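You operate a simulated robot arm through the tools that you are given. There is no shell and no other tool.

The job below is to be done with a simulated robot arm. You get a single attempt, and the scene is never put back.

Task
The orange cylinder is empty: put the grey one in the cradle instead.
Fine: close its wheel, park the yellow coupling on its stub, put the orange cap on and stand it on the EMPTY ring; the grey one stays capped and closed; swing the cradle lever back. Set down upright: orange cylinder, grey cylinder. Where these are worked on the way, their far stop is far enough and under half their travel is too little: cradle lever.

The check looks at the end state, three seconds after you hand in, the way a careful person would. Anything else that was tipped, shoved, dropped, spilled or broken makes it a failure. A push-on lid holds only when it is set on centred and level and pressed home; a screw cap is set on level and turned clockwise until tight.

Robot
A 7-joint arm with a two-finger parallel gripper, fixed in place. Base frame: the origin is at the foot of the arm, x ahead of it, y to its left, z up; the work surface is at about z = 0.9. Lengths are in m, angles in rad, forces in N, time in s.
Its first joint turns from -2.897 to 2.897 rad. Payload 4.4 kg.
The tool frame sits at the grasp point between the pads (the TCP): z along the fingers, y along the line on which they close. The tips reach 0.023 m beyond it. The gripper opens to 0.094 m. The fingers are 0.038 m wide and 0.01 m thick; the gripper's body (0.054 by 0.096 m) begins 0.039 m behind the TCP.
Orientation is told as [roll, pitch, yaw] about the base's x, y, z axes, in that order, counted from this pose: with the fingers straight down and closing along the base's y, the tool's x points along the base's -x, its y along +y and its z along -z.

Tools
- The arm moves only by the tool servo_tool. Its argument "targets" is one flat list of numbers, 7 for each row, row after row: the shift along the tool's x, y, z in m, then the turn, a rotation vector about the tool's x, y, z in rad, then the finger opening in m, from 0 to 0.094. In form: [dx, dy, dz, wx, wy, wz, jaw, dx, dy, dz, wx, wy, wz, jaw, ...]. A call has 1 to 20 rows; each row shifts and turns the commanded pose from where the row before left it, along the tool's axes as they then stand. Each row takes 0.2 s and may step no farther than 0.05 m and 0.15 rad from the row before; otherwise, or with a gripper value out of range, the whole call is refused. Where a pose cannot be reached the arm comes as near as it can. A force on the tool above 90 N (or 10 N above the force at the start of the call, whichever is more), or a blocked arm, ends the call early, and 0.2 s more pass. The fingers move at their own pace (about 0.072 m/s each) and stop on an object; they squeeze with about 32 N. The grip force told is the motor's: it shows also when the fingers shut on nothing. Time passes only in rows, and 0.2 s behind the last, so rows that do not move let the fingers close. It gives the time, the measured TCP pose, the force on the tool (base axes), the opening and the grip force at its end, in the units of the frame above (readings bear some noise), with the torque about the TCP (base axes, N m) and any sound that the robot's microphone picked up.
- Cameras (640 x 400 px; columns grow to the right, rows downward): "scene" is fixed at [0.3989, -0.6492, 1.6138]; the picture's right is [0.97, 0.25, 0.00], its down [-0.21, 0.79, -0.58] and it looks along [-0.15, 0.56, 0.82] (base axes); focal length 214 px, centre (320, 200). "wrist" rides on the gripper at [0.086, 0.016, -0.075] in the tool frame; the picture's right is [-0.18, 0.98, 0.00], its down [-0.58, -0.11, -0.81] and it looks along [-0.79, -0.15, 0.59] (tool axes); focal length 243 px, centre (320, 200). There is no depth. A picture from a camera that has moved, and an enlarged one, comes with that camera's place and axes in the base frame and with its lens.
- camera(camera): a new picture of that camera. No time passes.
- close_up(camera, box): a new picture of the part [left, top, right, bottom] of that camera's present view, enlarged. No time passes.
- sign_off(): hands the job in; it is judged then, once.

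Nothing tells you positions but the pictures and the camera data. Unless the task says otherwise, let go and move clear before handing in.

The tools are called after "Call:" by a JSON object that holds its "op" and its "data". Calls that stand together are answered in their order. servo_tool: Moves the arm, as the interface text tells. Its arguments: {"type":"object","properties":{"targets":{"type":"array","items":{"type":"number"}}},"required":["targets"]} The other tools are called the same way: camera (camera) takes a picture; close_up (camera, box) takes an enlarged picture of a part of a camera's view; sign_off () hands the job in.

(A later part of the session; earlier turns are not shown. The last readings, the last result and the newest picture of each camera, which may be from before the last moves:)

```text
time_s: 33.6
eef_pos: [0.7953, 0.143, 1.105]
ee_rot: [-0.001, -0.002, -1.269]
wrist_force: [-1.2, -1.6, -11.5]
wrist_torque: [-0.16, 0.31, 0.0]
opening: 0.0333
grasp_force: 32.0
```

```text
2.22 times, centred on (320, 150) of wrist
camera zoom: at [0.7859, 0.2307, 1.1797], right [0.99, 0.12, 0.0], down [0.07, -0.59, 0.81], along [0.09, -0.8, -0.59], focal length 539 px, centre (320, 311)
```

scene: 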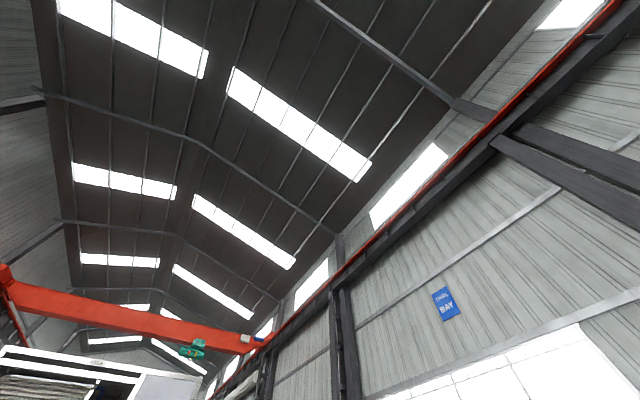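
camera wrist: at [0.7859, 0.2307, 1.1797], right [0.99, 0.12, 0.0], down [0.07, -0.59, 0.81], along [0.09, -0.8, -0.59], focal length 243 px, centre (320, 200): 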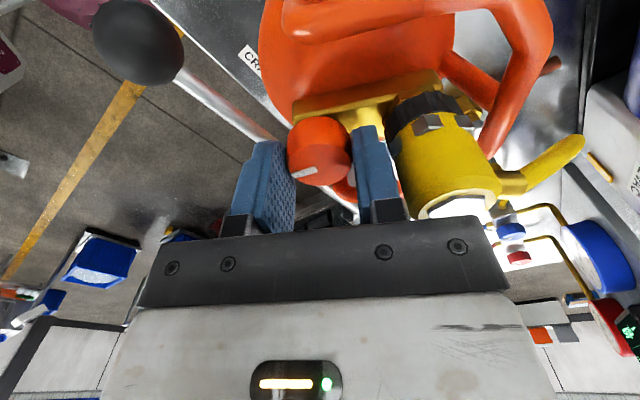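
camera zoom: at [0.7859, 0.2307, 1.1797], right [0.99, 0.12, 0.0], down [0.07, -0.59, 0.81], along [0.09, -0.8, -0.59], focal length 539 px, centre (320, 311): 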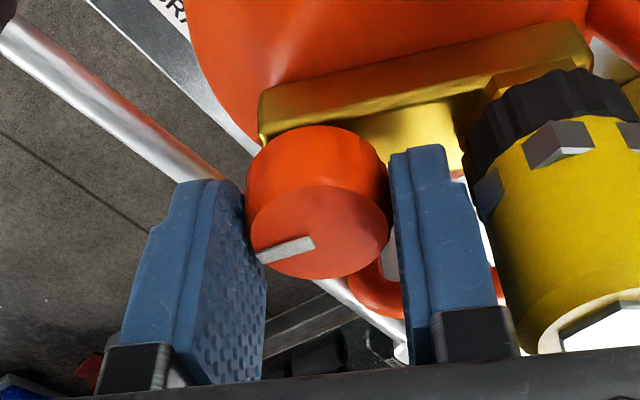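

Force is gone; continuing the turn.

Call:
{"op": "servo_tool", "data": {"targets": [0, 0, 0, 0, 0, 0.1, 0.0, 0, 0, 0, 0, 0, 0.1, 0.0, 0, 0, 0, 0, 0, 0.1, 0.0, 0, 0, 0, 0, 0, 0.1, 0.0, 0, 0, 0, 0, 0, 0.1, 0.0]}}

Call:
{"op": "close_up", "data": {"camera": "wrist", "box": [200, 60, 440, 240]}}

```text
time_s: 34.8
eef_pos: [0.7958, 0.1434, 1.1053]
ee_rot: [0.004, -0.001, -1.77]
wrist_force: [-20.0, 1.6, 13.9]
wrist_torque: [-0.28, 0.95, 0.43]
opening: 0.0342
grasp_force: 32.1
```

```text
2.22 times, centred on (320, 150) of wrist
camera zoom: at [0.8287, 0.2248, 1.1809], right [0.93, -0.37, 0.0], down [-0.22, -0.55, 0.81], along [-0.3, -0.75, -0.59], focal length 539 px, centre (320, 311)
```

zoom: 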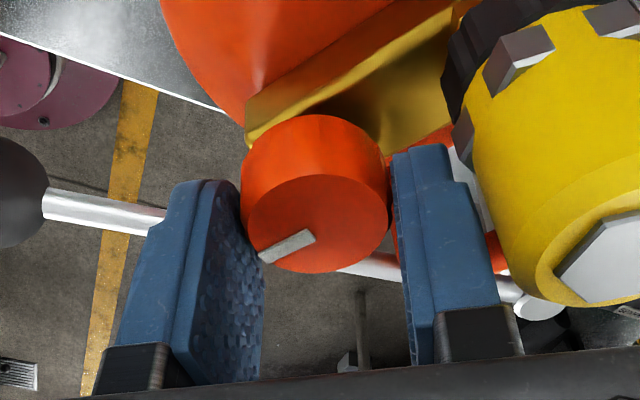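

Torque has risen to 0.43 Nm and the pointer lags slightly; perhaps the stop. A little more to confirm.

Call:
{"op": "servo_tool", "data": {"targets": [0, 0, 0, 0, 0, 0.1, 0.0, 0, 0, 0, 0, 0, 0.1, 0.0]}}

Call:
{"op": "close_up", "data": {"camera": "wrist", "box": [200, 60, 440, 240]}}

```text
time_s: 35.4
eef_pos: [0.7947, 0.1441, 1.1049]
ee_rot: [0.003, -0.001, -1.968]
wrist_force: [-18.7, 2.2, 11.1]
wrist_torque: [-0.07, 0.98, 0.45]
opening: 0.0343
grasp_force: 31.9
```

```text
2.22 times, centred on (320, 150) of wrist
camera zoom: at [0.8445, 0.2174, 1.1802], right [0.83, -0.55, 0.0], down [-0.33, -0.49, 0.81], along [-0.44, -0.67, -0.59], focal length 539 px, centre (320, 311)
```

zoom: 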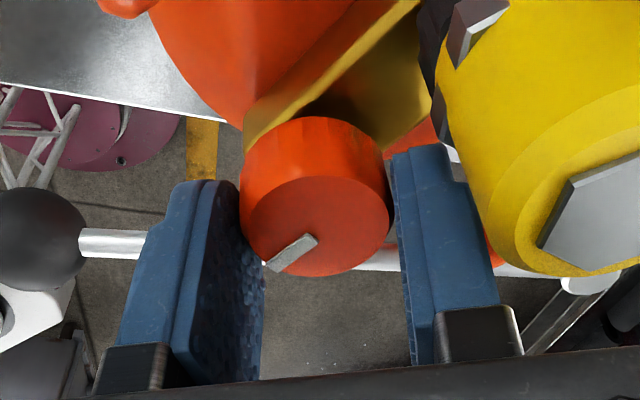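

The wheel now slips in the grip with constant torque, so it is fully closed. I open slightly and lift off straight up.

Call:
{"op": "servo_tool", "data": {"targets": [0, 0, 0, 0, 0, 0, 0.044, 0, 0, 0, 0, 0, 0, 0.044, 0, 0, -0.03, 0, 0, 0, 0.044, 0, 0, -0.04, 0, 0, 0, 0.044, 0, 0, -0.04, 0, 0, 0, 0.044, 0, 0, -0.04, 0, 0, 0, 0.044, 0, 0, -0.03, 0, 0, 0, 0.06]}}

Call:
{"op": "camera", "data": {"camera": "wrist"}}

```text
time_s: 37.0
eef_pos: [0.7967, 0.1448, 1.2845]
ee_rot: [-0.001, 0.0, -1.97]
wrist_force: [-0.7, 0.1, -0.5]
wrist_torque: [-0.02, 0.03, 0.01]
opening: 0.0601
grasp_force: 0.0
```

```text
taken
camera wrist: at [0.846, 0.2164, 1.3605], right [0.84, -0.55, 0.0], down [-0.33, -0.49, 0.81], along [-0.44, -0.67, -0.59], focal length 243 px, centre (320, 200)
```

wrist: 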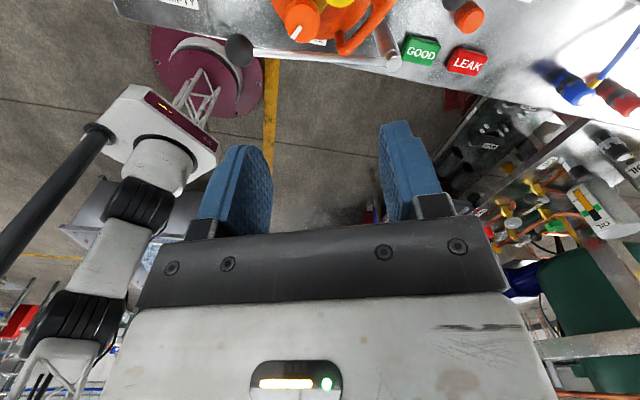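

Lifted clear. Now turning back to yaw 3.04 for the tilted coupling grasp.

Call:
{"op": "servo_tool", "data": {"targets": [0, 0, 0, 0, 0, -0.15, 0.06, 0, 0, 0, 0, 0, -0.15, 0.06, 0, 0, 0, 0, 0, -0.15, 0.06, 0, 0, 0, 0, 0, -0.15, 0.06, 0, 0, 0, 0, 0, -0.15, 0.06, 0, 0, 0, 0, 0, -0.15, 0.06, 0, 0, 0, 0, 0, -0.15, 0.06, 0, 0, 0, 0, 0, -0.15, 0.06, 0, 0, 0, 0, 0, -0.15, 0.06, 0, 0, 0, 0, 0, -0.15, 0.06, 0, 0, 0, 0, 0, -0.15, 0.06, 0, 0, 0, 0, 0, -0.15, 0.06, 0, 0, 0, 0, 0, -0.15, 0.06, 0, 0, 0, 0, 0, -0.15, 0.06, 0, 0, 0, 0, 0, -0.15, 0.06, 0, 0, 0, 0, 0, -0.15, 0.06, 0, 0, 0, 0, 0, -0.15, 0.06, 0, 0, 0, 0, 0, -0.15, 0.06, 0, 0, 0, 0, 0, -0.15, 0.06, 0, 0, 0, 0, 0, -0.15, 0.06]}}

Call:
{"op": "servo_tool", "data": {"targets": [0, 0, 0, 0, 0, -0.15, 0.06, 0, 0, 0, 0, 0, -0.15, 0.06, 0, 0, 0, 0, 0, -0.15, 0.06, 0, 0, 0, 0, 0, -0.15, 0.06, 0, 0, 0, 0, 0, -0.15, 0.06, 0, 0, 0, 0, 0, -0.15, 0.06, 0, 0, 0, 0, 0, -0.15, 0.06, 0, 0, 0, 0, 0, -0.15, 0.06, 0, 0, 0, 0, 0, -0.15, 0.06, 0, 0, 0, 0, 0, -0.15, 0.06, 0, 0, 0, 0, 0, -0.15, 0.06, 0, 0, 0, 0, 0, -0.15, 0.06, 0, 0, 0, 0, 0, -0.15, 0.06, 0, 0, 0, 0, 0, -0.06, 0.06, -0.0246, -0.0191, 0, 0, 0, 0, 0.06, -0.0246, -0.0191, 0, 0, 0, 0, 0.06, 0, 0, 0, 0, 0, 0, 0.06]}}

Call:
{"op": "servo_tool", "data": {"targets": [0, 0, 0, 0, 0.15, 0, 0.06, 0, 0, 0, 0, 0.15, 0, 0.06, 0, 0, 0, 0, 0.15, 0, 0.06, 0, 0, 0, 0, 0.15, 0, 0.06, 0, 0, 0, 0, 0.15, 0, 0.06, 0, 0, 0, 0, 0.15, 0, 0.06, 0, 0, 0, 0, 0, 0, 0.06]}}

Call:
{"op": "camera", "data": {"camera": "wrist"}}

Call:
{"op": "close_up", "data": {"camera": "wrist", "box": [200, 20, 440, 170]}}

```text
time_s: 41.2
eef_pos: [0.7963, 0.1426, 1.2844]
ee_rot: [-0.002, 0.002, 1.034]
wrist_force: [-0.1, 0.3, -0.3]
wrist_torque: [0.01, -0.02, 0.0]
opening: 0.06
grasp_force: 0.1
```

```text
time_s: 44.8
eef_pos: [0.7508, 0.1867, 1.2861]
ee_rot: [0.0, 0.002, 3.04]
wrist_force: [0.0, 0.3, -1.1]
wrist_torque: [0.0, -0.02, -0.02]
opening: 0.06
grasp_force: 0.1
```

```text
time_s: 46.4
eef_pos: [0.7493, 0.1862, 1.2862]
ee_rot: [0.001, 0.902, 3.04]
wrist_force: [-0.2, 0.4, 0.1]
wrist_torque: [0.02, -0.01, 0.0]
opening: 0.0599
grasp_force: 0.1
```

```text
taken
camera wrist: at [0.7439, 0.1709, 1.4008], right [-0.21, -0.97, -0.14], down [-0.98, 0.21, 0.04], along [-0.01, 0.15, -0.99], focal length 243 px, centre (320, 200)
```

wrist: 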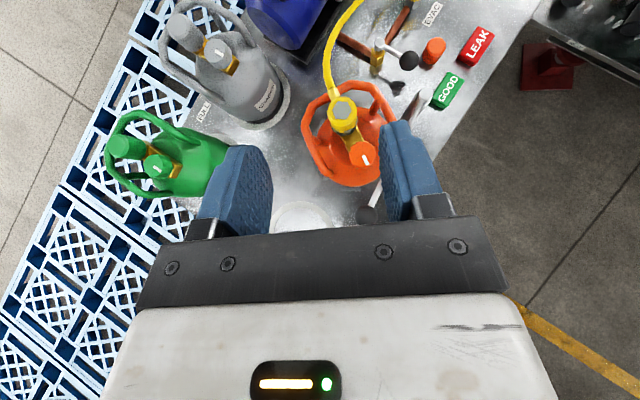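

```text
2.67 times, centred on (320, 95) of wrist
camera zoom: at [0.7439, 0.1709, 1.4008], right [-0.21, -0.97, -0.14], down [-0.98, 0.21, 0.04], along [-0.01, 0.15, -0.99], focal length 647 px, centre (320, 480)
```

zoom: 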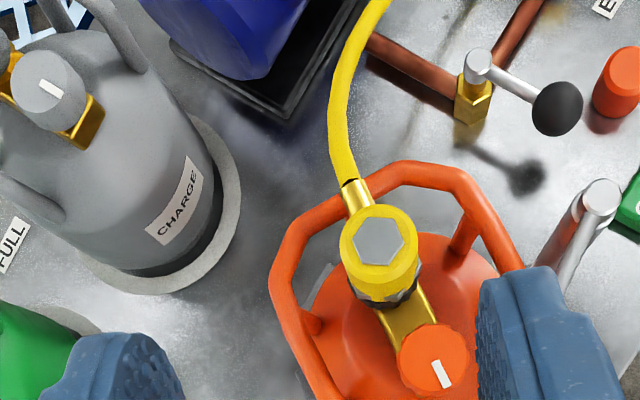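

The tightening torque also turned the orange cylinder about 30° in its cradle; its pointer now points away from the outlet. The coupling is now near (0.832, 0.167). Moving to a pre-grasp pose behind it.

Call:
{"op": "servo_tool", "data": {"targets": [-0.0255, 0.0036, 0.0293, 0, 0, 0, 0.06, -0.0255, 0.0036, 0.0293, 0, 0, 0, 0.06, -0.0255, 0.0036, 0.0293, 0, 0, 0, 0.06, 0, 0, 0, 0, 0, 0, 0.06]}}

Call:
{"op": "camera", "data": {"camera": "wrist"}}

Call:
{"op": "close_up", "data": {"camera": "wrist", "box": [200, 20, 440, 170]}}

Call:
{"op": "close_up", "data": {"camera": "wrist", "box": [100, 0, 280, 120]}}

```text
time_s: 47.4
eef_pos: [0.7725, 0.1731, 1.1679]
ee_rot: [0.001, 0.902, 3.041]
wrist_force: [-0.7, -0.2, -0.3]
wrist_torque: [0.02, -0.01, -0.02]
opening: 0.0599
grasp_force: 0.0
```

```text
taken
camera wrist: at [0.7658, 0.1581, 1.2829], right [-0.21, -0.97, -0.14], down [-0.98, 0.21, 0.04], along [-0.01, 0.15, -0.99], focal length 243 px, centre (320, 200)
```

wrist: 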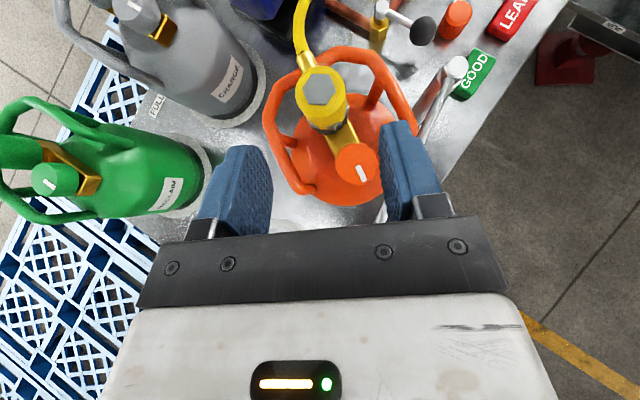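

```text
2.67 times, centred on (320, 95) of wrist
camera zoom: at [0.7658, 0.1581, 1.2829], right [-0.21, -0.97, -0.14], down [-0.98, 0.21, 0.04], along [-0.01, 0.15, -0.99], focal length 647 px, centre (320, 480)
```

zoom: 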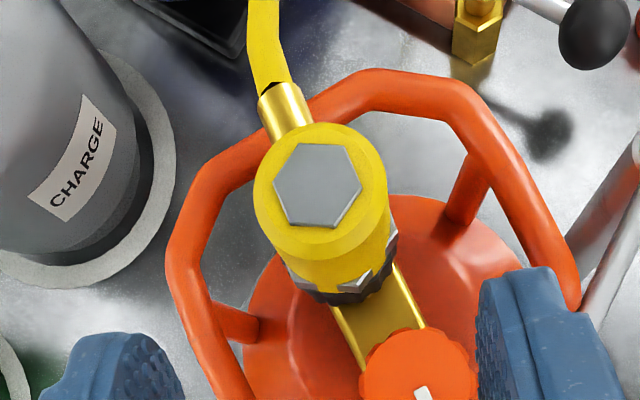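

```text
3.33 times, centred on (190, 60) of wrist
camera zoom: at [0.7658, 0.1581, 1.2829], right [-0.21, -0.97, -0.14], down [-0.98, 0.21, 0.04], along [-0.01, 0.15, -0.99], focal length 809 px, centre (753, 667)
```

zoom: 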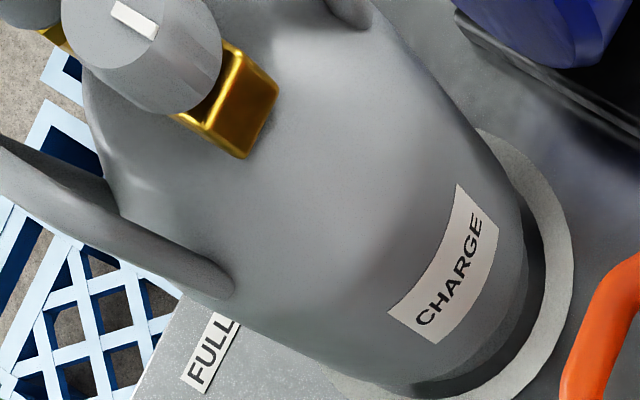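

Coupling confirmed at (0.8317, 0.167). Advancing along the fingers to grasp it.

Call:
{"op": "servo_tool", "data": {"targets": [0.0005, 0.0001, 0.0377, 0, 0, 0, 0.06, 0.0004, 0.0002, 0.0377, 0, 0, 0, 0.06, 0, 0, 0, 0, 0, 0, 0.06]}}

Call:
{"op": "camera", "data": {"camera": "wrist"}}

Call:
{"op": "close_up", "data": {"camera": "wrist", "box": [220, 100, 420, 240]}}

```text
time_s: 48.2
eef_pos: [0.8299, 0.1683, 1.1212]
ee_rot: [0.0, 0.903, 3.038]
wrist_force: [-0.1, 0.0, 0.1]
wrist_torque: [0.02, 0.01, 0.02]
opening: 0.0598
grasp_force: 0.1
```

```text
taken
camera wrist: at [0.823, 0.1521, 1.2366], right [-0.21, -0.97, -0.14], down [-0.98, 0.21, 0.04], along [-0.01, 0.15, -0.99], focal length 243 px, centre (320, 200)
```

wrist: 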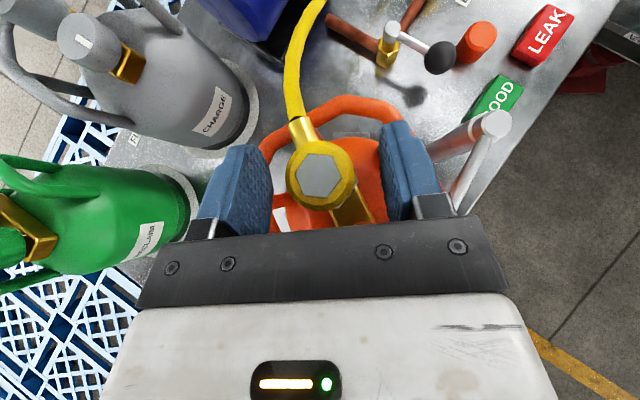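

```text
2.86 times, centred on (320, 170) of wrist
camera zoom: at [0.823, 0.1521, 1.2366], right [-0.21, -0.97, -0.14], down [-0.98, 0.21, 0.04], along [-0.01, 0.15, -0.99], focal length 693 px, centre (320, 286)
```

zoom: 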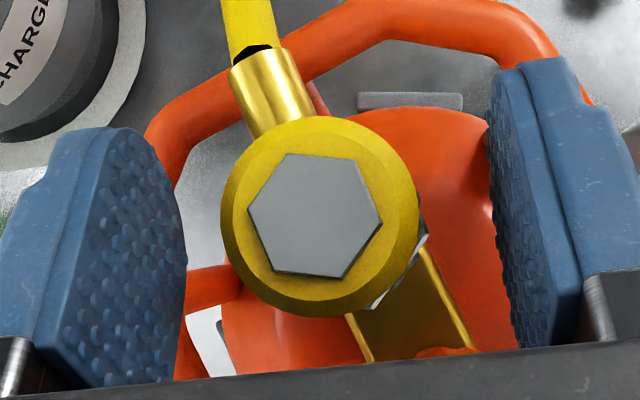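

Well placed around the coupling body; closing.

Call:
{"op": "servo_tool", "data": {"targets": [0, 0, 0, 0, 0, 0, 0.04, 0, 0, 0, 0, 0, 0, 0.025, 0, 0, 0, 0, 0, 0, 0.0, 0, 0, 0, 0, 0, 0, 0.0]}}

Call:
{"op": "close_up", "data": {"camera": "wrist", "box": [220, 100, 420, 240]}}

```text
time_s: 49.2
eef_pos: [0.8287, 0.1684, 1.1225]
ee_rot: [-0.001, 0.901, 3.042]
wrist_force: [1.9, -1.1, -0.2]
wrist_torque: [-0.05, -0.03, 0.02]
opening: 0.0321
grasp_force: 32.5
```

```text
2.86 times, centred on (320, 170) of wrist
camera zoom: at [0.8228, 0.152, 1.2367], right [-0.21, -0.97, -0.14], down [-0.98, 0.21, 0.04], along [-0.01, 0.15, -0.99], focal length 693 px, centre (320, 286)
```

zoom: 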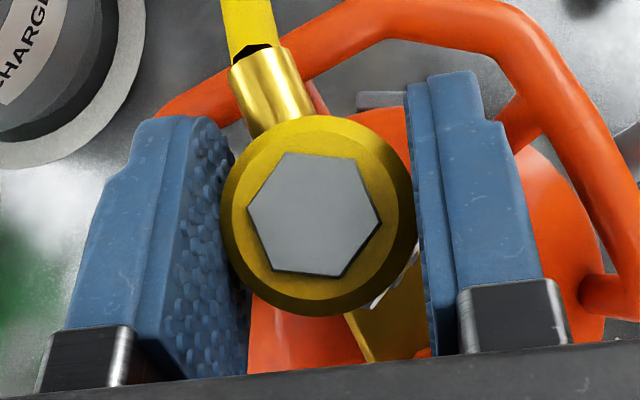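

Gripped at 32 mm. Pulling straight up gently first.

Call:
{"op": "servo_tool", "data": {"targets": [0.0047, 0, -0.0037, 0, 0, 0, 0.0, 0.0047, 0, -0.0037, 0, 0, 0, 0.0]}}

Call:
{"op": "close_up", "data": {"camera": "wrist", "box": [220, 100, 420, 240]}}

```text
time_s: 49.8
eef_pos: [0.8299, 0.1685, 1.135]
ee_rot: [0.001, 0.903, 3.038]
wrist_force: [0.8, 0.4, 0.0]
wrist_torque: [0.01, -0.01, -0.02]
opening: 0.0331
grasp_force: 0.4
```

```text
2.86 times, centred on (320, 170) of wrist
camera zoom: at [0.8232, 0.1525, 1.2501], right [-0.21, -0.97, -0.14], down [-0.98, 0.21, 0.04], along [-0.01, 0.15, -0.99], focal length 693 px, centre (320, 286)
```

zoom: 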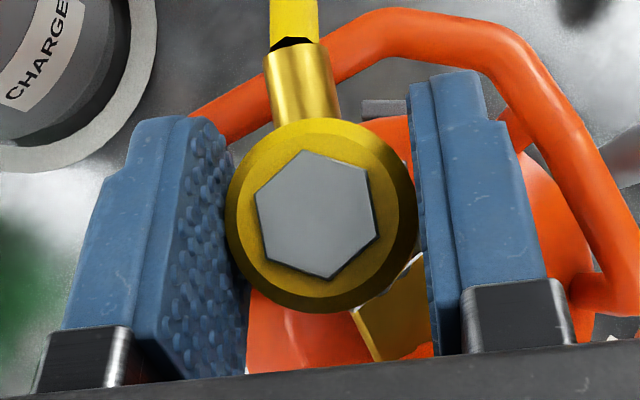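

The coupling slipped in the grip and turned a little. I'll hold still and re-read.

Call:
{"op": "servo_tool", "data": {"targets": [0, 0, 0, 0, 0, 0, 0.0, 0, 0, 0, 0, 0, 0, 0.0]}}

Call:
{"op": "close_up", "data": {"camera": "wrist", "box": [220, 100, 420, 240]}}

```text
time_s: 50.4
eef_pos: [0.8282, 0.1676, 1.1351]
ee_rot: [0.002, 0.903, 3.041]
wrist_force: [0.6, 1.0, 0.9]
wrist_torque: [0.01, -0.01, 0.0]
opening: 0.0326
grasp_force: 31.8
```

```text
2.86 times, centred on (320, 170) of wrist
camera zoom: at [0.8231, 0.1524, 1.2499], right [-0.21, -0.97, -0.14], down [-0.98, 0.21, 0.04], along [-0.01, 0.15, -0.99], focal length 693 px, centre (320, 286)
```

zoom: 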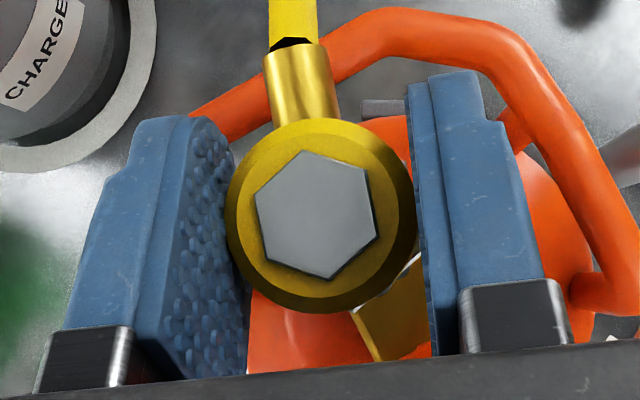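

Grip is firm again and there's no load. Lifting 3 cm more to see whether it comes free.

Call:
{"op": "servo_tool", "data": {"targets": [0.0118, 0, -0.0093, 0, 0, 0, 0.0, 0.0118, 0, -0.0093, 0, 0, 0, 0.0, 0, 0, 0, 0, 0, 0, 0]}}

Call:
{"op": "close_up", "data": {"camera": "wrist", "box": [220, 100, 420, 240]}}

Call:
{"op": "camera", "data": {"camera": "wrist"}}

```text
time_s: 51.2
eef_pos: [0.829, 0.1688, 1.1669]
ee_rot: [-0.001, 0.901, 3.04]
wrist_force: [0.0, -0.5, -1.2]
wrist_torque: [-0.02, 0.01, 0.01]
opening: 0.0327
grasp_force: 32.0
```

```text
2.86 times, centred on (320, 170) of wrist
camera zoom: at [0.824, 0.1539, 1.2815], right [-0.21, -0.97, -0.14], down [-0.98, 0.21, 0.04], along [-0.01, 0.15, -0.99], focal length 693 px, centre (320, 286)
```

zoom: 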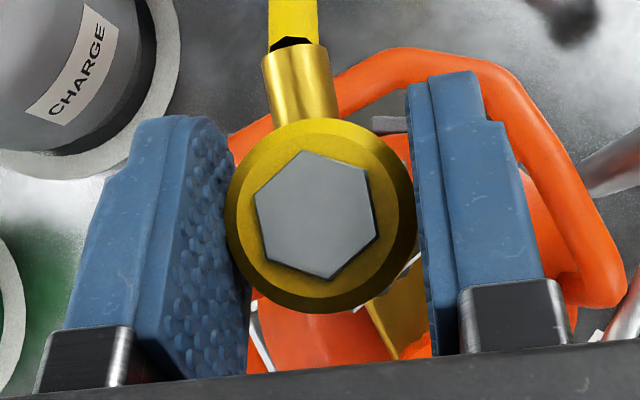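

```text
taken
camera wrist: at [0.824, 0.1539, 1.2815], right [-0.21, -0.97, -0.14], down [-0.98, 0.21, 0.04], along [-0.01, 0.15, -0.99], focal length 243 px, centre (320, 200)
```

wrist: 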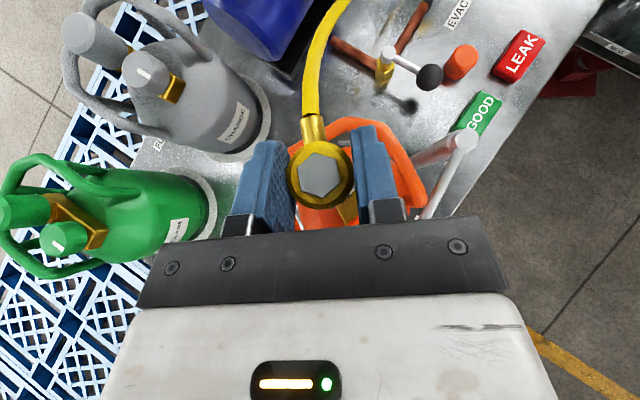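

The coupling is free and held level. Carrying it to above the yellow stub.

Call:
{"op": "servo_tool", "data": {"targets": [0.0235, 0, -0.0186, 0, 0, 0, 0, 0.01509, 0.02398, 0.03289, 0, 0, 0, 0, 0.01509, 0.02398, 0.03289, 0, 0, 0, 0, 0.01509, 0.02398, 0.03289, 0, 0, 0, 0, 0.01509, 0.02398, 0.03289, 0, 0, 0, 0, 0.01509, 0.02398, 0.03289, 0, 0, 0, 0, 0.01509, 0.02398, 0.03289, 0, 0, 0, 0, 0.01509, 0.02398, 0.03289, 0, 0, 0, 0, 0.01509, 0.02398, 0.03289, 0, 0, 0, 0, 0.01509, 0.02398, 0.03289, 0, 0, 0, 0, 0, 0, 0, 0, 0, 0, 0, 0, 0, 0, 0, 0, 0, 0]}}

Call:
{"op": "camera", "data": {"camera": "wrist"}}

Call:
{"op": "close_up", "data": {"camera": "wrist", "box": [220, 100, 420, 240]}}

```text
time_s: 53.8
eef_pos: [1.124, -0.0845, 1.1199]
ee_rot: [0.0, 0.903, 3.041]
wrist_force: [-0.3, 0.0, -0.9]
wrist_torque: [0.0, -0.01, 0.01]
opening: 0.0325
grasp_force: 31.8
```

```text
taken
camera wrist: at [1.1183, -0.0996, 1.2352], right [-0.21, -0.97, -0.14], down [-0.98, 0.21, 0.04], along [-0.01, 0.15, -0.99], focal length 243 px, centre (320, 200)
```

wrist: 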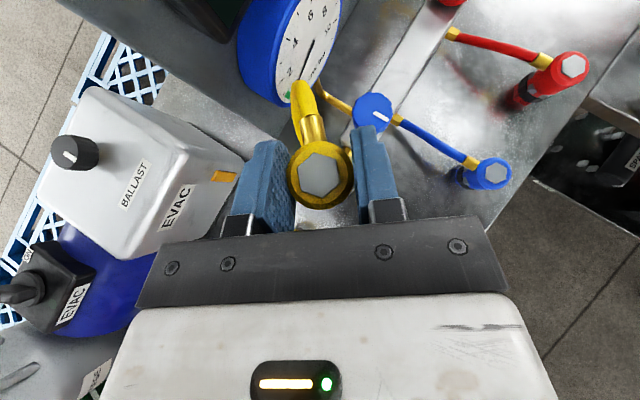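

```text
2.86 times, centred on (320, 170) of wrist
camera zoom: at [1.1183, -0.0996, 1.2352], right [-0.21, -0.97, -0.14], down [-0.98, 0.21, 0.04], along [-0.01, 0.15, -0.99], focal length 693 px, centre (320, 286)
```

zoom: 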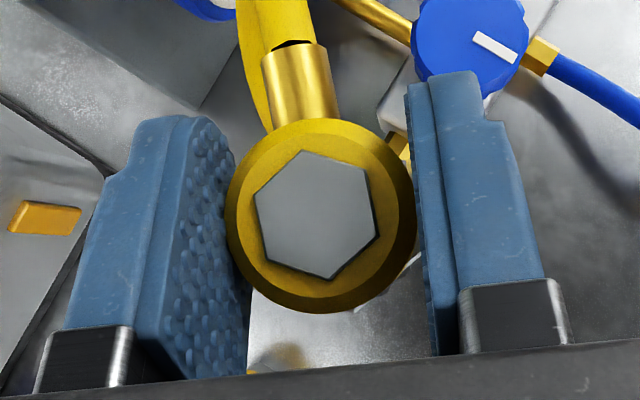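

I correct by about (-3, +6) mm and descend to just above the stub.

Call:
{"op": "servo_tool", "data": {"targets": [-0.0209, -0.003, 0.0139, 0, 0, 0, 0, -0.0208, -0.0029, 0.0139, 0, 0, 0, 0, -0.0314, 0, 0.0248, 0, 0, 0, 0, -0.0157, 0, 0.0124, 0, 0, 0, 0, 0, 0, 0, 0, 0, 0, 0, 0, 0, 0, 0, 0, 0, 0]}}

Call:
{"op": "camera", "data": {"camera": "wrist"}}

Call:
{"op": "close_up", "data": {"camera": "wrist", "box": [220, 100, 420, 240]}}

```text
time_s: 55.2
eef_pos: [1.1202, -0.0745, 1.0116]
ee_rot: [0.0, 0.901, 3.04]
wrist_force: [-1.8, 0.4, -1.9]
wrist_torque: [-0.02, -0.01, -0.04]
opening: 0.0322
grasp_force: 32.0
```

```text
taken
camera wrist: at [1.1154, -0.0903, 1.1264], right [-0.21, -0.97, -0.14], down [-0.98, 0.21, 0.04], along [-0.01, 0.15, -0.99], focal length 243 px, centre (320, 200)
```

wrist: 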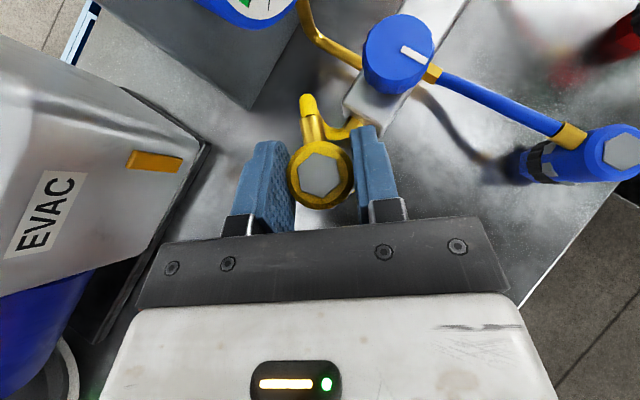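

```text
2.86 times, centred on (320, 170) of wrist
camera zoom: at [1.1154, -0.0903, 1.1264], right [-0.21, -0.97, -0.14], down [-0.98, 0.21, 0.04], along [-0.01, 0.15, -0.99], focal length 693 px, centre (320, 286)
```

zoom: 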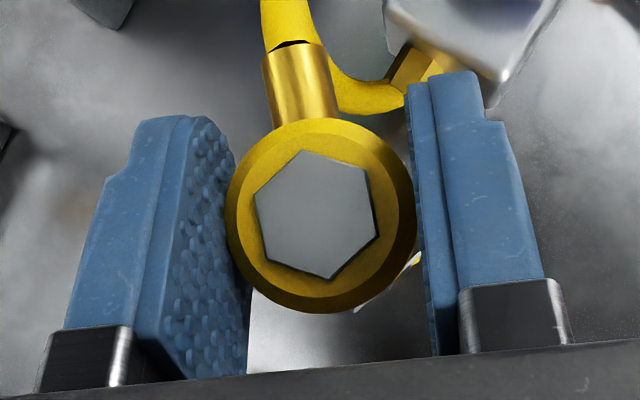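

Fine correction of about 3 mm in y, then a slow descent while watching force.

Call:
{"op": "servo_tool", "data": {"targets": [0.0004, 0.0032, 0.0006, 0, 0, 0, 0, 0, 0, 0, 0, 0, 0, 0, 0, 0, 0, 0, 0, 0, 0, 0, 0, 0, 0, 0, 0, 0]}}

Call:
{"op": "close_up", "data": {"camera": "wrist", "box": [220, 100, 420, 240]}}

```text
time_s: 56.2
eef_pos: [1.1214, -0.0778, 1.0105]
ee_rot: [0.001, 0.902, 3.039]
wrist_force: [0.3, 0.3, -2.0]
wrist_torque: [0.0, 0.0, -0.02]
opening: 0.0322
grasp_force: 32.2
```

```text
2.86 times, centred on (320, 170) of wrist
camera zoom: at [1.1151, -0.0933, 1.1256], right [-0.21, -0.97, -0.14], down [-0.98, 0.21, 0.04], along [-0.01, 0.15, -0.99], focal length 693 px, centre (320, 286)
```

zoom: 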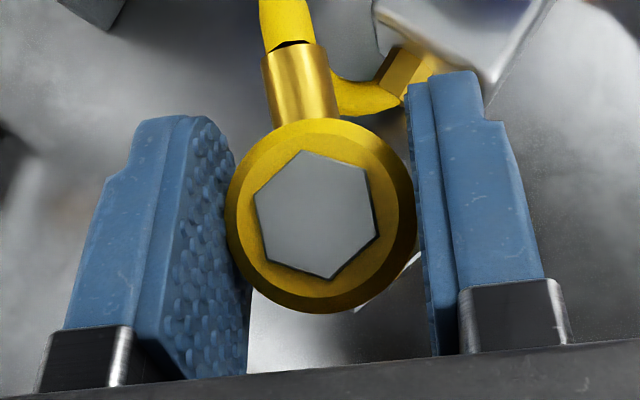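

Alignment agrees within a millimetre. Descending slowly.

Call:
{"op": "servo_tool", "data": {"targets": [-0.0078, 0, 0.0062, 0, 0, 0, 0, -0.0078, 0, 0.0062, 0, 0, 0, 0, -0.0078, 0, 0.0062, 0, 0, 0, 0, 0, 0, 0, 0, 0, 0, 0]}}

Call:
{"op": "close_up", "data": {"camera": "wrist", "box": [220, 100, 420, 240]}}

```text
time_s: 57.2
eef_pos: [1.1203, -0.0766, 0.9803]
ee_rot: [0.002, 0.903, 3.04]
wrist_force: [0.6, -0.7, -0.9]
wrist_torque: [0.01, 0.03, -0.01]
opening: 0.0321
grasp_force: 32.6
```

```text
2.86 times, centred on (320, 170) of wrist
camera zoom: at [1.114, -0.0929, 1.0946], right [-0.21, -0.97, -0.14], down [-0.98, 0.21, 0.04], along [-0.01, 0.15, -0.99], focal length 693 px, centre (320, 286)
```

zoom: 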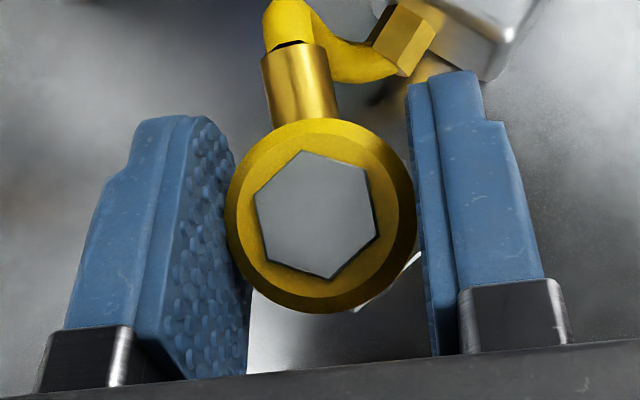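

No contact yet; continue down in small steps.

Call:
{"op": "servo_tool", "data": {"targets": [-0.0034, 0, 0.0038, 0, 0, 0, 0, -0.0039, 0, 0.0031, 0, 0, 0, 0, -0.0039, 0, 0.0031, 0, 0, 0, 0, 0, 0, 0, 0, 0, 0, 0]}}

```text
time_s: 58.2
eef_pos: [1.1211, -0.0766, 0.9635]
ee_rot: [-0.001, 0.901, 3.041]
wrist_force: [0.0, 0.9, -4.6]
wrist_torque: [0.01, 0.04, 0.01]
opening: 0.0323
grasp_force: 31.9
```

Nearly home. Pressing further in small steps.

Call:
{"op": "servo_tool", "data": {"targets": [-0.0024, 0, 0.0019, 0, 0, 0, 0, -0.0024, 0, 0.0019, 0, 0, 0, 0, 0, 0, 0, 0, 0, 0, 0]}}

Call:
{"op": "close_up", "data": {"camera": "wrist", "box": [220, 100, 420, 240]}}

```text
time_s: 59.0
eef_pos: [1.1211, -0.0776, 0.9628]
ee_rot: [-0.001, 0.907, 3.042]
wrist_force: [0.6, -4.6, 22.6]
wrist_torque: [-0.14, 0.12, -0.04]
opening: 0.0323
grasp_force: 32.1
```

```text
2.86 times, centred on (320, 170) of wrist
camera zoom: at [1.115, -0.0935, 1.0777], right [-0.21, -0.97, -0.14], down [-0.98, 0.21, 0.04], along [-0.01, 0.15, -0.99], focal length 693 px, centre (320, 286)
```

zoom: 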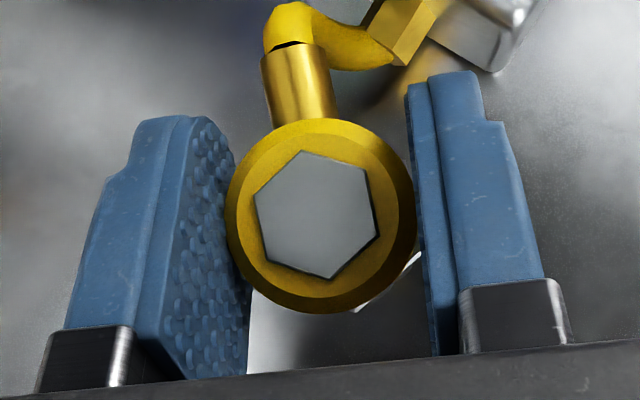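

A firm stop at about the parked height. One more press, then release.

Call:
{"op": "servo_tool", "data": {"targets": [-0.0024, 0, 0.0019, 0, 0, 0, 0, -0.0016, 0, 0.0012, 0, 0, 0, 0, 0, 0, 0, 0, 0, 0, 0]}}

Call:
{"op": "close_up", "data": {"camera": "wrist", "box": [220, 100, 420, 240]}}

```text
time_s: 59.8
eef_pos: [1.1201, -0.0777, 0.9542]
ee_rot: [0.002, 0.901, 3.042]
wrist_force: [-5.1, 1.6, 17.2]
wrist_torque: [0.07, 0.13, -0.02]
opening: 0.0321
grasp_force: 32.1
```

```text
2.86 times, centred on (320, 170) of wrist
camera zoom: at [1.1144, -0.0931, 1.0684], right [-0.21, -0.97, -0.14], down [-0.98, 0.21, 0.04], along [-0.01, 0.15, -0.99], focal length 693 px, centre (320, 286)
```

zoom: 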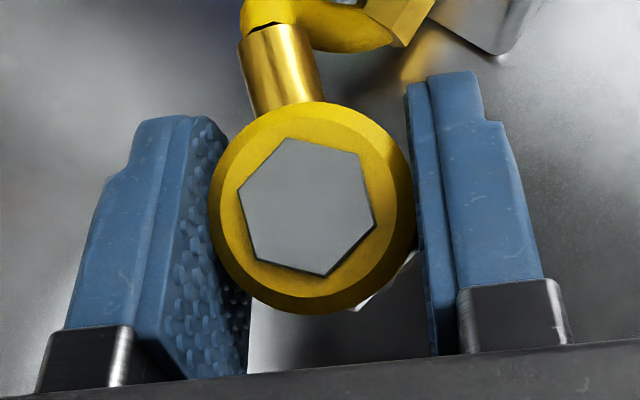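

The coupling stays at top z≈0.966, matching the parked blue one, so it is seated. Releasing and backing off.

Call:
{"op": "servo_tool", "data": {"targets": [0, 0, 0, 0, 0, 0, 0.05, 0, 0, 0, 0, 0, 0, 0.06, 0, 0, 0, 0, 0, 0, 0.06, 0, 0, -0.02, 0, 0, 0, 0.06, 0, 0, -0.03, 0, 0, 0, 0.06, 0, 0, -0.03, 0, 0, 0, 0.06, 0.0235, 0, -0.0186, 0, 0, 0, 0.06, 0.0235, 0, -0.0186, 0, 0, 0, 0.06, 0, 0, 0, 0, 0, 0, 0.06]}}

Call:
{"op": "camera", "data": {"camera": "wrist"}}

Call:
{"op": "close_up", "data": {"camera": "wrist", "box": [260, 20, 440, 140]}}

```text
time_s: 61.8
eef_pos: [1.0576, -0.0705, 1.0628]
ee_rot: [0.003, 0.9, 3.04]
wrist_force: [-0.1, -1.2, -0.7]
wrist_torque: [-0.02, 0.01, -0.02]
opening: 0.06
grasp_force: 0.0
```

```text
taken
camera wrist: at [1.0526, -0.0864, 1.1763], right [-0.21, -0.97, -0.14], down [-0.98, 0.21, 0.04], along [-0.01, 0.15, -0.99], focal length 243 px, centre (320, 200)
```

wrist: 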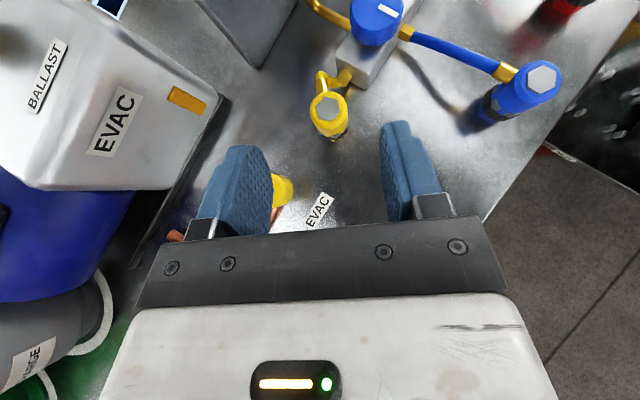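

```text
3.33 times, centred on (350, 80) of wrist
camera zoom: at [1.0526, -0.0864, 1.1763], right [-0.21, -0.97, -0.14], down [-0.98, 0.21, 0.04], along [-0.01, 0.15, -0.99], focal length 809 px, centre (220, 600)
```

zoom: 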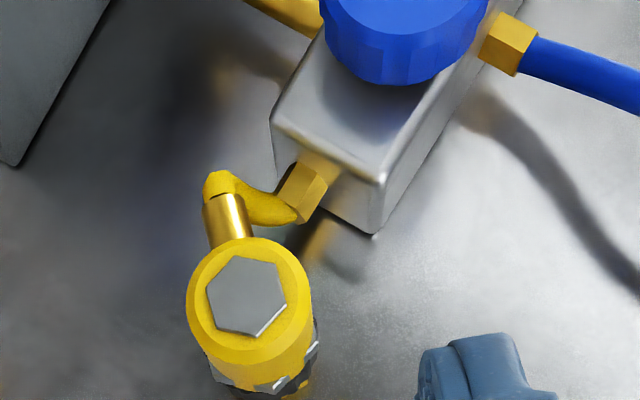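

The coupling is parked upright. Now to the orange cap; first a top view of it.

Call:
{"op": "servo_tool", "data": {"targets": [-0.0059, -0.0048, -0.0365, 0, 0, 0, 0.06, -0.0059, -0.0048, -0.0365, 0, 0, 0, 0.06, -0.0059, -0.0048, -0.0365, 0, 0, 0, 0.06, -0.0059, -0.0048, -0.0365, 0, 0, 0, 0.06, -0.0059, -0.0048, -0.0365, 0, 0, 0, 0.06, 0, 0, 0, 0, 0, 0, 0.06]}}

Call:
{"op": "camera", "data": {"camera": "wrist"}}

Call:
{"op": "close_up", "data": {"camera": "wrist", "box": [240, 60, 420, 180]}}

```text
time_s: 63.2
eef_pos: [0.9003, -0.0284, 1.1532]
ee_rot: [0.0, 0.901, 3.041]
wrist_force: [1.1, -0.2, 0.3]
wrist_torque: [0.02, -0.03, -0.03]
opening: 0.0603
grasp_force: 0.0
```

```text
taken
camera wrist: at [0.8945, -0.0443, 1.2679], right [-0.21, -0.97, -0.14], down [-0.98, 0.21, 0.04], along [-0.01, 0.15, -0.99], focal length 243 px, centre (320, 200)
```

wrist: 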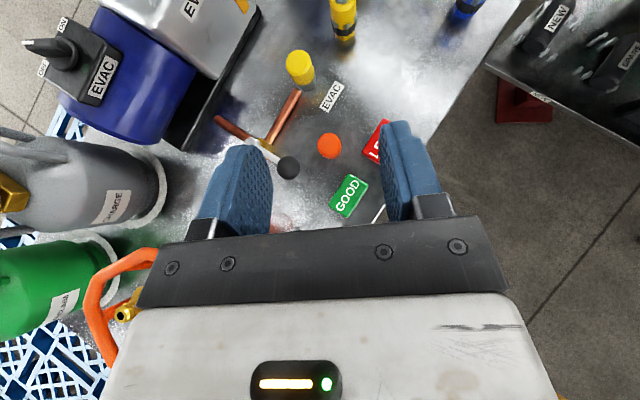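

```text
3.33 times, centred on (330, 120) of wrist
camera zoom: at [0.8945, -0.0443, 1.2679], right [-0.21, -0.97, -0.14], down [-0.98, 0.21, 0.04], along [-0.01, 0.15, -0.99], focal length 809 px, centre (287, 467)
```

zoom: 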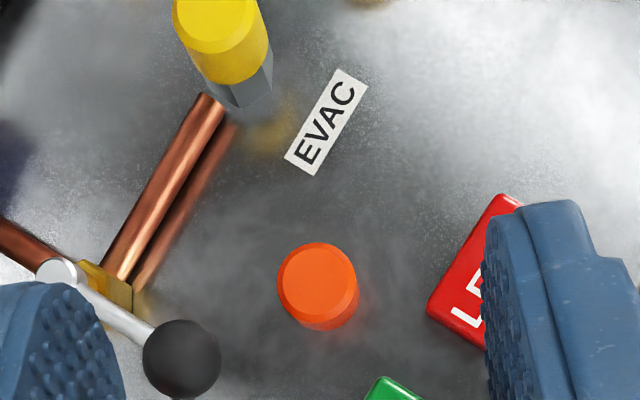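

The cap is at about (0.964, -0.0217), top ≈0.925; the EVAC lever ball is close at (0.941, 0.035), so I'll use yaw ≈1.95 for clearance. Untilting and yawing now.

Call:
{"op": "servo_tool", "data": {"targets": [0, 0, 0, 0, -0.15, 0, 0.06, 0, 0, 0, 0, -0.15, 0, 0.06, 0, 0, 0, 0, -0.15, 0, 0.06, 0, 0, 0, 0, -0.15, 0, 0.06, 0, 0, 0, 0, -0.15, 0, 0.06, 0, 0, 0, 0, -0.151, 0, 0.06, 0, 0, 0, 0, 0, 0.1363, 0.06, 0, 0, 0, 0, 0, 0.1363, 0.06, 0, 0, 0, 0, 0, 0.1363, 0.06, 0, 0, 0, 0, 0, 0.1363, 0.06, 0, 0, 0, 0, 0, 0.1363, 0.06, 0, 0, 0, 0, 0, 0.1363, 0.06, 0, 0, 0, 0, 0, 0.1363, 0.06, 0, 0, 0, 0, 0, 0.1363, 0.06, 0, 0, 0, 0, 0, 0, 0.06]}}

Call:
{"op": "camera", "data": {"camera": "wrist"}}

```text
time_s: 66.4
eef_pos: [0.8985, 0.0025, 1.1528]
ee_rot: [0.0, 0.0, 1.947]
wrist_force: [-0.3, -0.5, -0.3]
wrist_torque: [-0.02, -0.01, 0.02]
opening: 0.06
grasp_force: 0.2
out of reach, approached as far as the arm can: row 4, 5, 6
```

```text
taken
camera wrist: at [0.9164, -0.0842, 1.2269], right [-0.98, -0.19, 0.0], down [-0.11, 0.58, 0.81], along [-0.15, 0.79, -0.59], focal length 243 px, centre (320, 200)
```

wrist: 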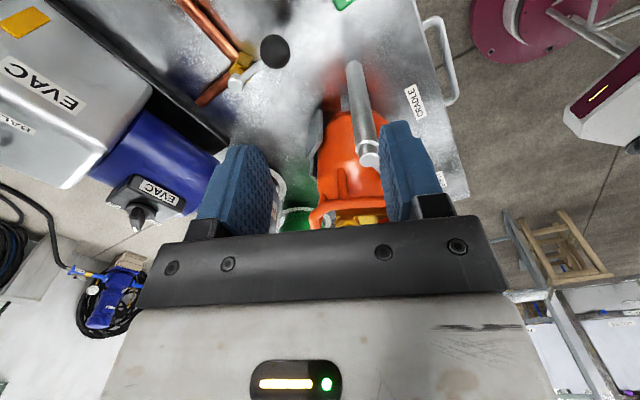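

Moving above the cap and lowering part way.

Call:
{"op": "servo_tool", "data": {"targets": [0.0233, -0.026, 0, 0, 0, 0, 0.06, 0.0233, -0.026, 0, 0, 0, 0, 0.06, 0, 0, 0.04, 0, 0, 0, 0.06, 0, 0, 0.04, 0, 0, 0, 0.06, 0, 0, 0.04, 0, 0, 0, 0.06, 0, 0, 0, 0, 0, 0, 0.06]}}

Call:
{"op": "camera", "data": {"camera": "wrist"}}

Call:
{"op": "close_up", "data": {"camera": "wrist", "box": [220, 0, 420, 150]}}

```text
time_s: 67.8
eef_pos: [0.9658, -0.025, 1.0295]
ee_rot: [-0.002, 0.002, 1.95]
wrist_force: [-0.6, 0.1, 0.6]
wrist_torque: [0.02, 0.03, -0.02]
opening: 0.0601
grasp_force: 0.1
```

```text
taken
camera wrist: at [0.9832, -0.1119, 1.1051], right [-0.98, -0.19, 0.0], down [-0.11, 0.58, 0.81], along [-0.15, 0.79, -0.59], focal length 243 px, centre (320, 200)
```

wrist: 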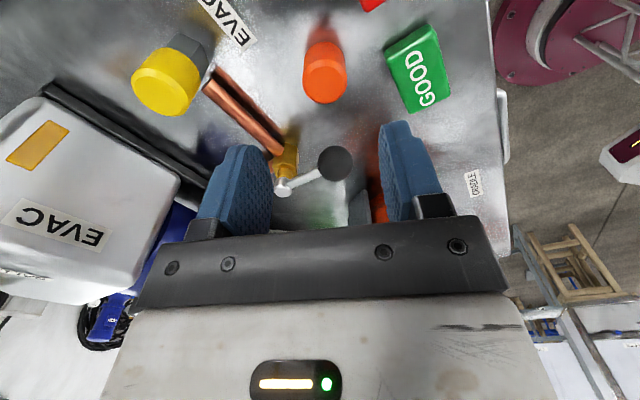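

```text
2.67 times, centred on (320, 75) of wrist
camera zoom: at [0.9832, -0.1119, 1.1051], right [-0.98, -0.19, 0.0], down [-0.11, 0.58, 0.81], along [-0.15, 0.79, -0.59], focal length 647 px, centre (320, 533)
```

zoom: 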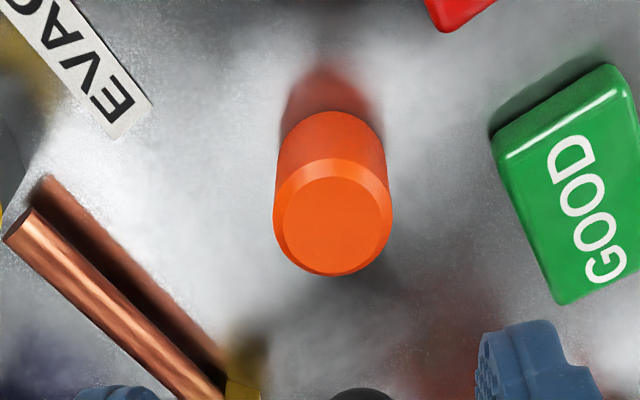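

Cap refined to (0.962, -0.0225), top ≈0.934. Lowering over it and gripping.

Call:
{"op": "servo_tool", "data": {"targets": [-0.0044, 0.0026, 0.02, 0, 0, 0, 0.055, 0, 0, 0.03, 0, 0, 0, 0.055, 0, 0, 0.03, 0, 0, 0, 0.055, 0, 0, 0.018, 0, 0, 0, 0.055, 0, 0, 0, 0, 0, 0, 0.055]}}

Call:
{"op": "camera", "data": {"camera": "wrist"}}

```text
time_s: 69.0
eef_pos: [0.962, -0.0205, 0.9324]
ee_rot: [0.0, 0.0, 1.949]
wrist_force: [0.1, 0.5, 0.4]
wrist_torque: [0.0, -0.01, -0.03]
opening: 0.0549
grasp_force: 0.0
```

```text
taken
camera wrist: at [0.9802, -0.1073, 1.0074], right [-0.98, -0.19, 0.0], down [-0.11, 0.58, 0.81], along [-0.15, 0.79, -0.59], focal length 243 px, centre (320, 200)
```

wrist: 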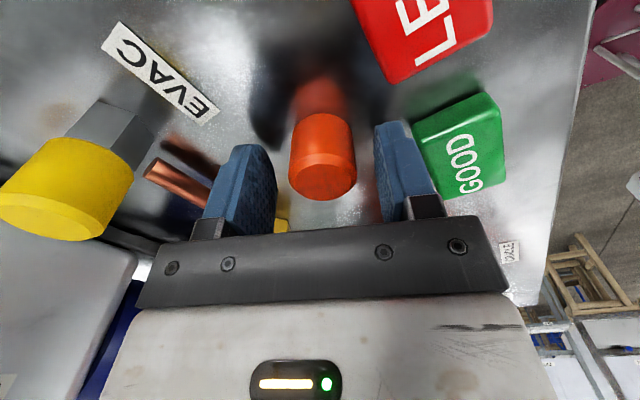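

Cap sits right between the pads. Closing and lifting.

Call:
{"op": "servo_tool", "data": {"targets": [0, 0, 0, 0, 0, 0, 0.03, 0, 0, 0, 0, 0, 0, 0.0, 0, 0, 0, 0, 0, 0, 0.0, 0, 0, -0.02, 0, 0, 0, 0.0, 0, 0, -0.03, 0, 0, 0, 0.0, 0, 0, -0.04, 0, 0, 0, 0.0, 0, 0, -0.045, 0, 0, 0, 0.0, 0, 0, -0.045, 0, 0, 0, 0.0, 0, 0, -0.045, 0, 0, 0, 0.0, 0, 0, 0, 0, 0, 0, 0.0]}}

Call:
{"op": "camera", "data": {"camera": "wrist"}}

Call:
{"op": "close_up", "data": {"camera": "wrist", "box": [220, 100, 420, 240]}}

```text
time_s: 71.2
eef_pos: [0.962, -0.0197, 1.1579]
ee_rot: [0.0, 0.0, 1.948]
wrist_force: [0.9, 0.1, -0.4]
wrist_torque: [-0.01, -0.02, -0.02]
opening: 0.0319
grasp_force: 31.9
```

```text
taken
camera wrist: at [0.9788, -0.1065, 1.2328], right [-0.98, -0.19, 0.0], down [-0.11, 0.58, 0.81], along [-0.15, 0.79, -0.59], focal length 243 px, centre (320, 200)
```

wrist: 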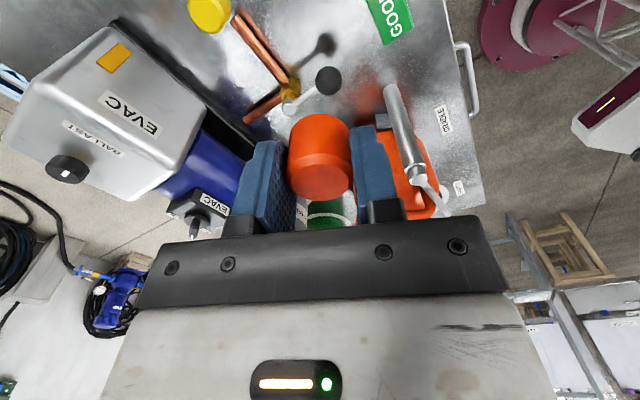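

```text
2.86 times, centred on (320, 170) of wrist
camera zoom: at [0.9788, -0.1065, 1.2328], right [-0.98, -0.19, 0.0], down [-0.11, 0.58, 0.81], along [-0.15, 0.79, -0.59], focal length 693 px, centre (320, 286)
```

zoom: 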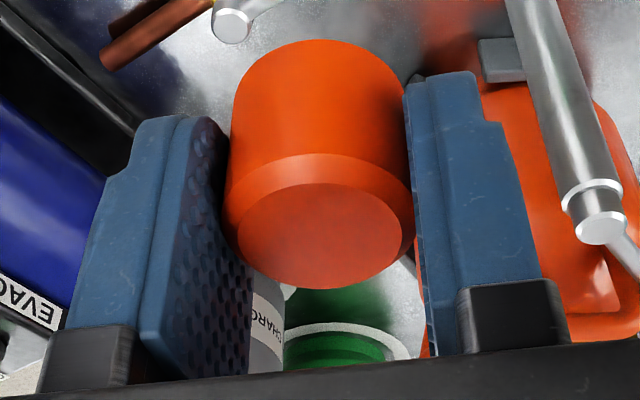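

Cap held level. Moving above the orange outlet and yawing to 0.28.

Call:
{"op": "servo_tool", "data": {"targets": [-0.037, 0.0087, -0.015, 0, 0, 0, 0, -0.037, 0.0087, -0.015, 0, 0, 0, 0, -0.037, 0.0087, -0.015, 0, 0, 0, 0, -0.037, 0.0087, -0.015, 0, 0, 0, 0, -0.037, 0.0087, -0.015, 0, 0, 0, 0, -0.037, 0.0087, -0.015, 0, 0, 0, 0, 0, 0, 0, 0, 0, 0.139, 0, 0, 0, 0, 0, 0, 0.139, 0, 0, 0, 0, 0, 0, 0.139, 0, 0, 0, 0, 0, 0, 0.139, 0, 0, 0, 0, 0, 0, 0.139, 0, 0, 0, 0, 0, 0, 0.139, 0, 0, 0, 0, 0, 0, 0.139, 0, 0, 0, 0, 0, 0, 0.139, 0, 0, 0, 0, 0, 0, 0.139, 0, 0, 0, 0, 0, 0, 0.139, 0, 0, 0, 0, 0, 0, 0.139, 0, 0, 0, 0, 0, 0, 0.139, 0, 0, 0, 0, 0, 0, 0, 0]}}

Call:
{"op": "camera", "data": {"camera": "wrist"}}

Call:
{"op": "close_up", "data": {"camera": "wrist", "box": [220, 0, 420, 150]}}

```text
time_s: 75.2
eef_pos: [0.8307, 0.1683, 1.2474]
ee_rot: [0.0, 0.002, 0.281]
wrist_force: [0.3, -0.9, -0.5]
wrist_torque: [0.0, 0.01, 0.02]
opening: 0.0319
grasp_force: 31.9
```

```text
taken
camera wrist: at [0.7434, 0.1594, 1.3233], right [-0.1, 1.0, 0.0], down [0.59, 0.06, 0.81], along [0.8, 0.08, -0.59], focal length 243 px, centre (320, 200)
```

wrist: 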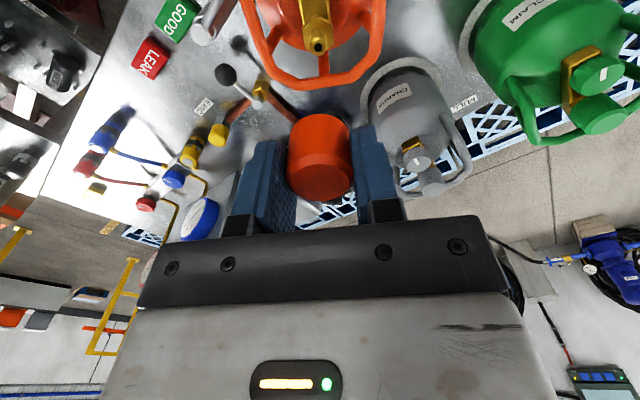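

```text
2.67 times, centred on (320, 75) of wrist
camera zoom: at [0.7434, 0.1594, 1.3233], right [-0.1, 1.0, 0.0], down [0.59, 0.06, 0.81], along [0.8, 0.08, -0.59], focal length 647 px, centre (320, 533)
```

zoom: 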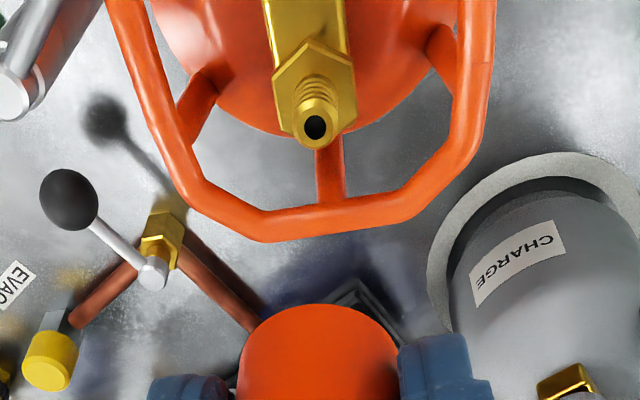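

The bare outlet nipple is at (0.832, 0.167), top ≈1.10, threaded/ridged. I correct by ~3 mm and lower to just above it.

Call:
{"op": "servo_tool", "data": {"targets": [-0.0029, -0.0017, 0.02, 0, 0, 0, 0, 0, 0, 0.035, 0, 0, 0, 0, 0, 0, 0.035, 0, 0, 0, 0, 0, 0, 0, 0, 0, 0, 0, 0, 0, 0, 0, 0, 0, 0]}}

Call:
{"op": "camera", "data": {"camera": "wrist"}}

Call:
{"op": "close_up", "data": {"camera": "wrist", "box": [220, 60, 420, 240]}}

```text
time_s: 76.4
eef_pos: [0.8346, 0.1663, 1.1615]
ee_rot: [0.0, -0.001, 0.283]
wrist_force: [0.1, -0.7, 0.2]
wrist_torque: [0.0, 0.0, 0.0]
opening: 0.0319
grasp_force: 32.1
```

```text
taken
camera wrist: at [0.7464, 0.1587, 1.2364], right [-0.1, 1.0, 0.0], down [0.59, 0.06, 0.81], along [0.8, 0.08, -0.59], focal length 243 px, centre (320, 200)
```

wrist: 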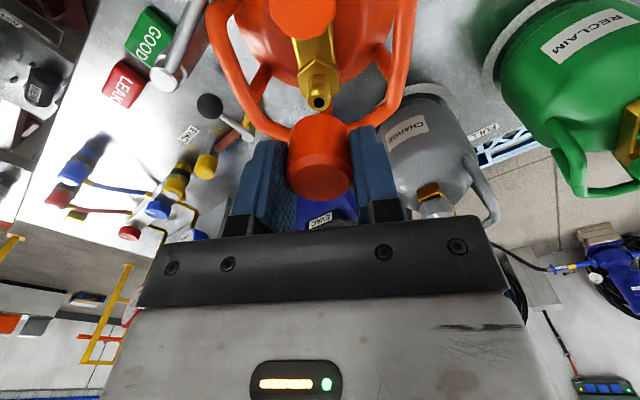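

```text
2.22 times, centred on (320, 150) of wrist
camera zoom: at [0.7464, 0.1587, 1.2364], right [-0.1, 1.0, 0.0], down [0.59, 0.06, 0.81], along [0.8, 0.08, -0.59], focal length 539 px, centre (320, 311)
```

zoom: 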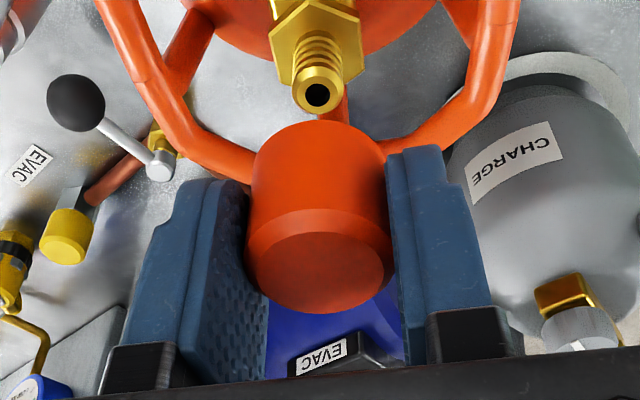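

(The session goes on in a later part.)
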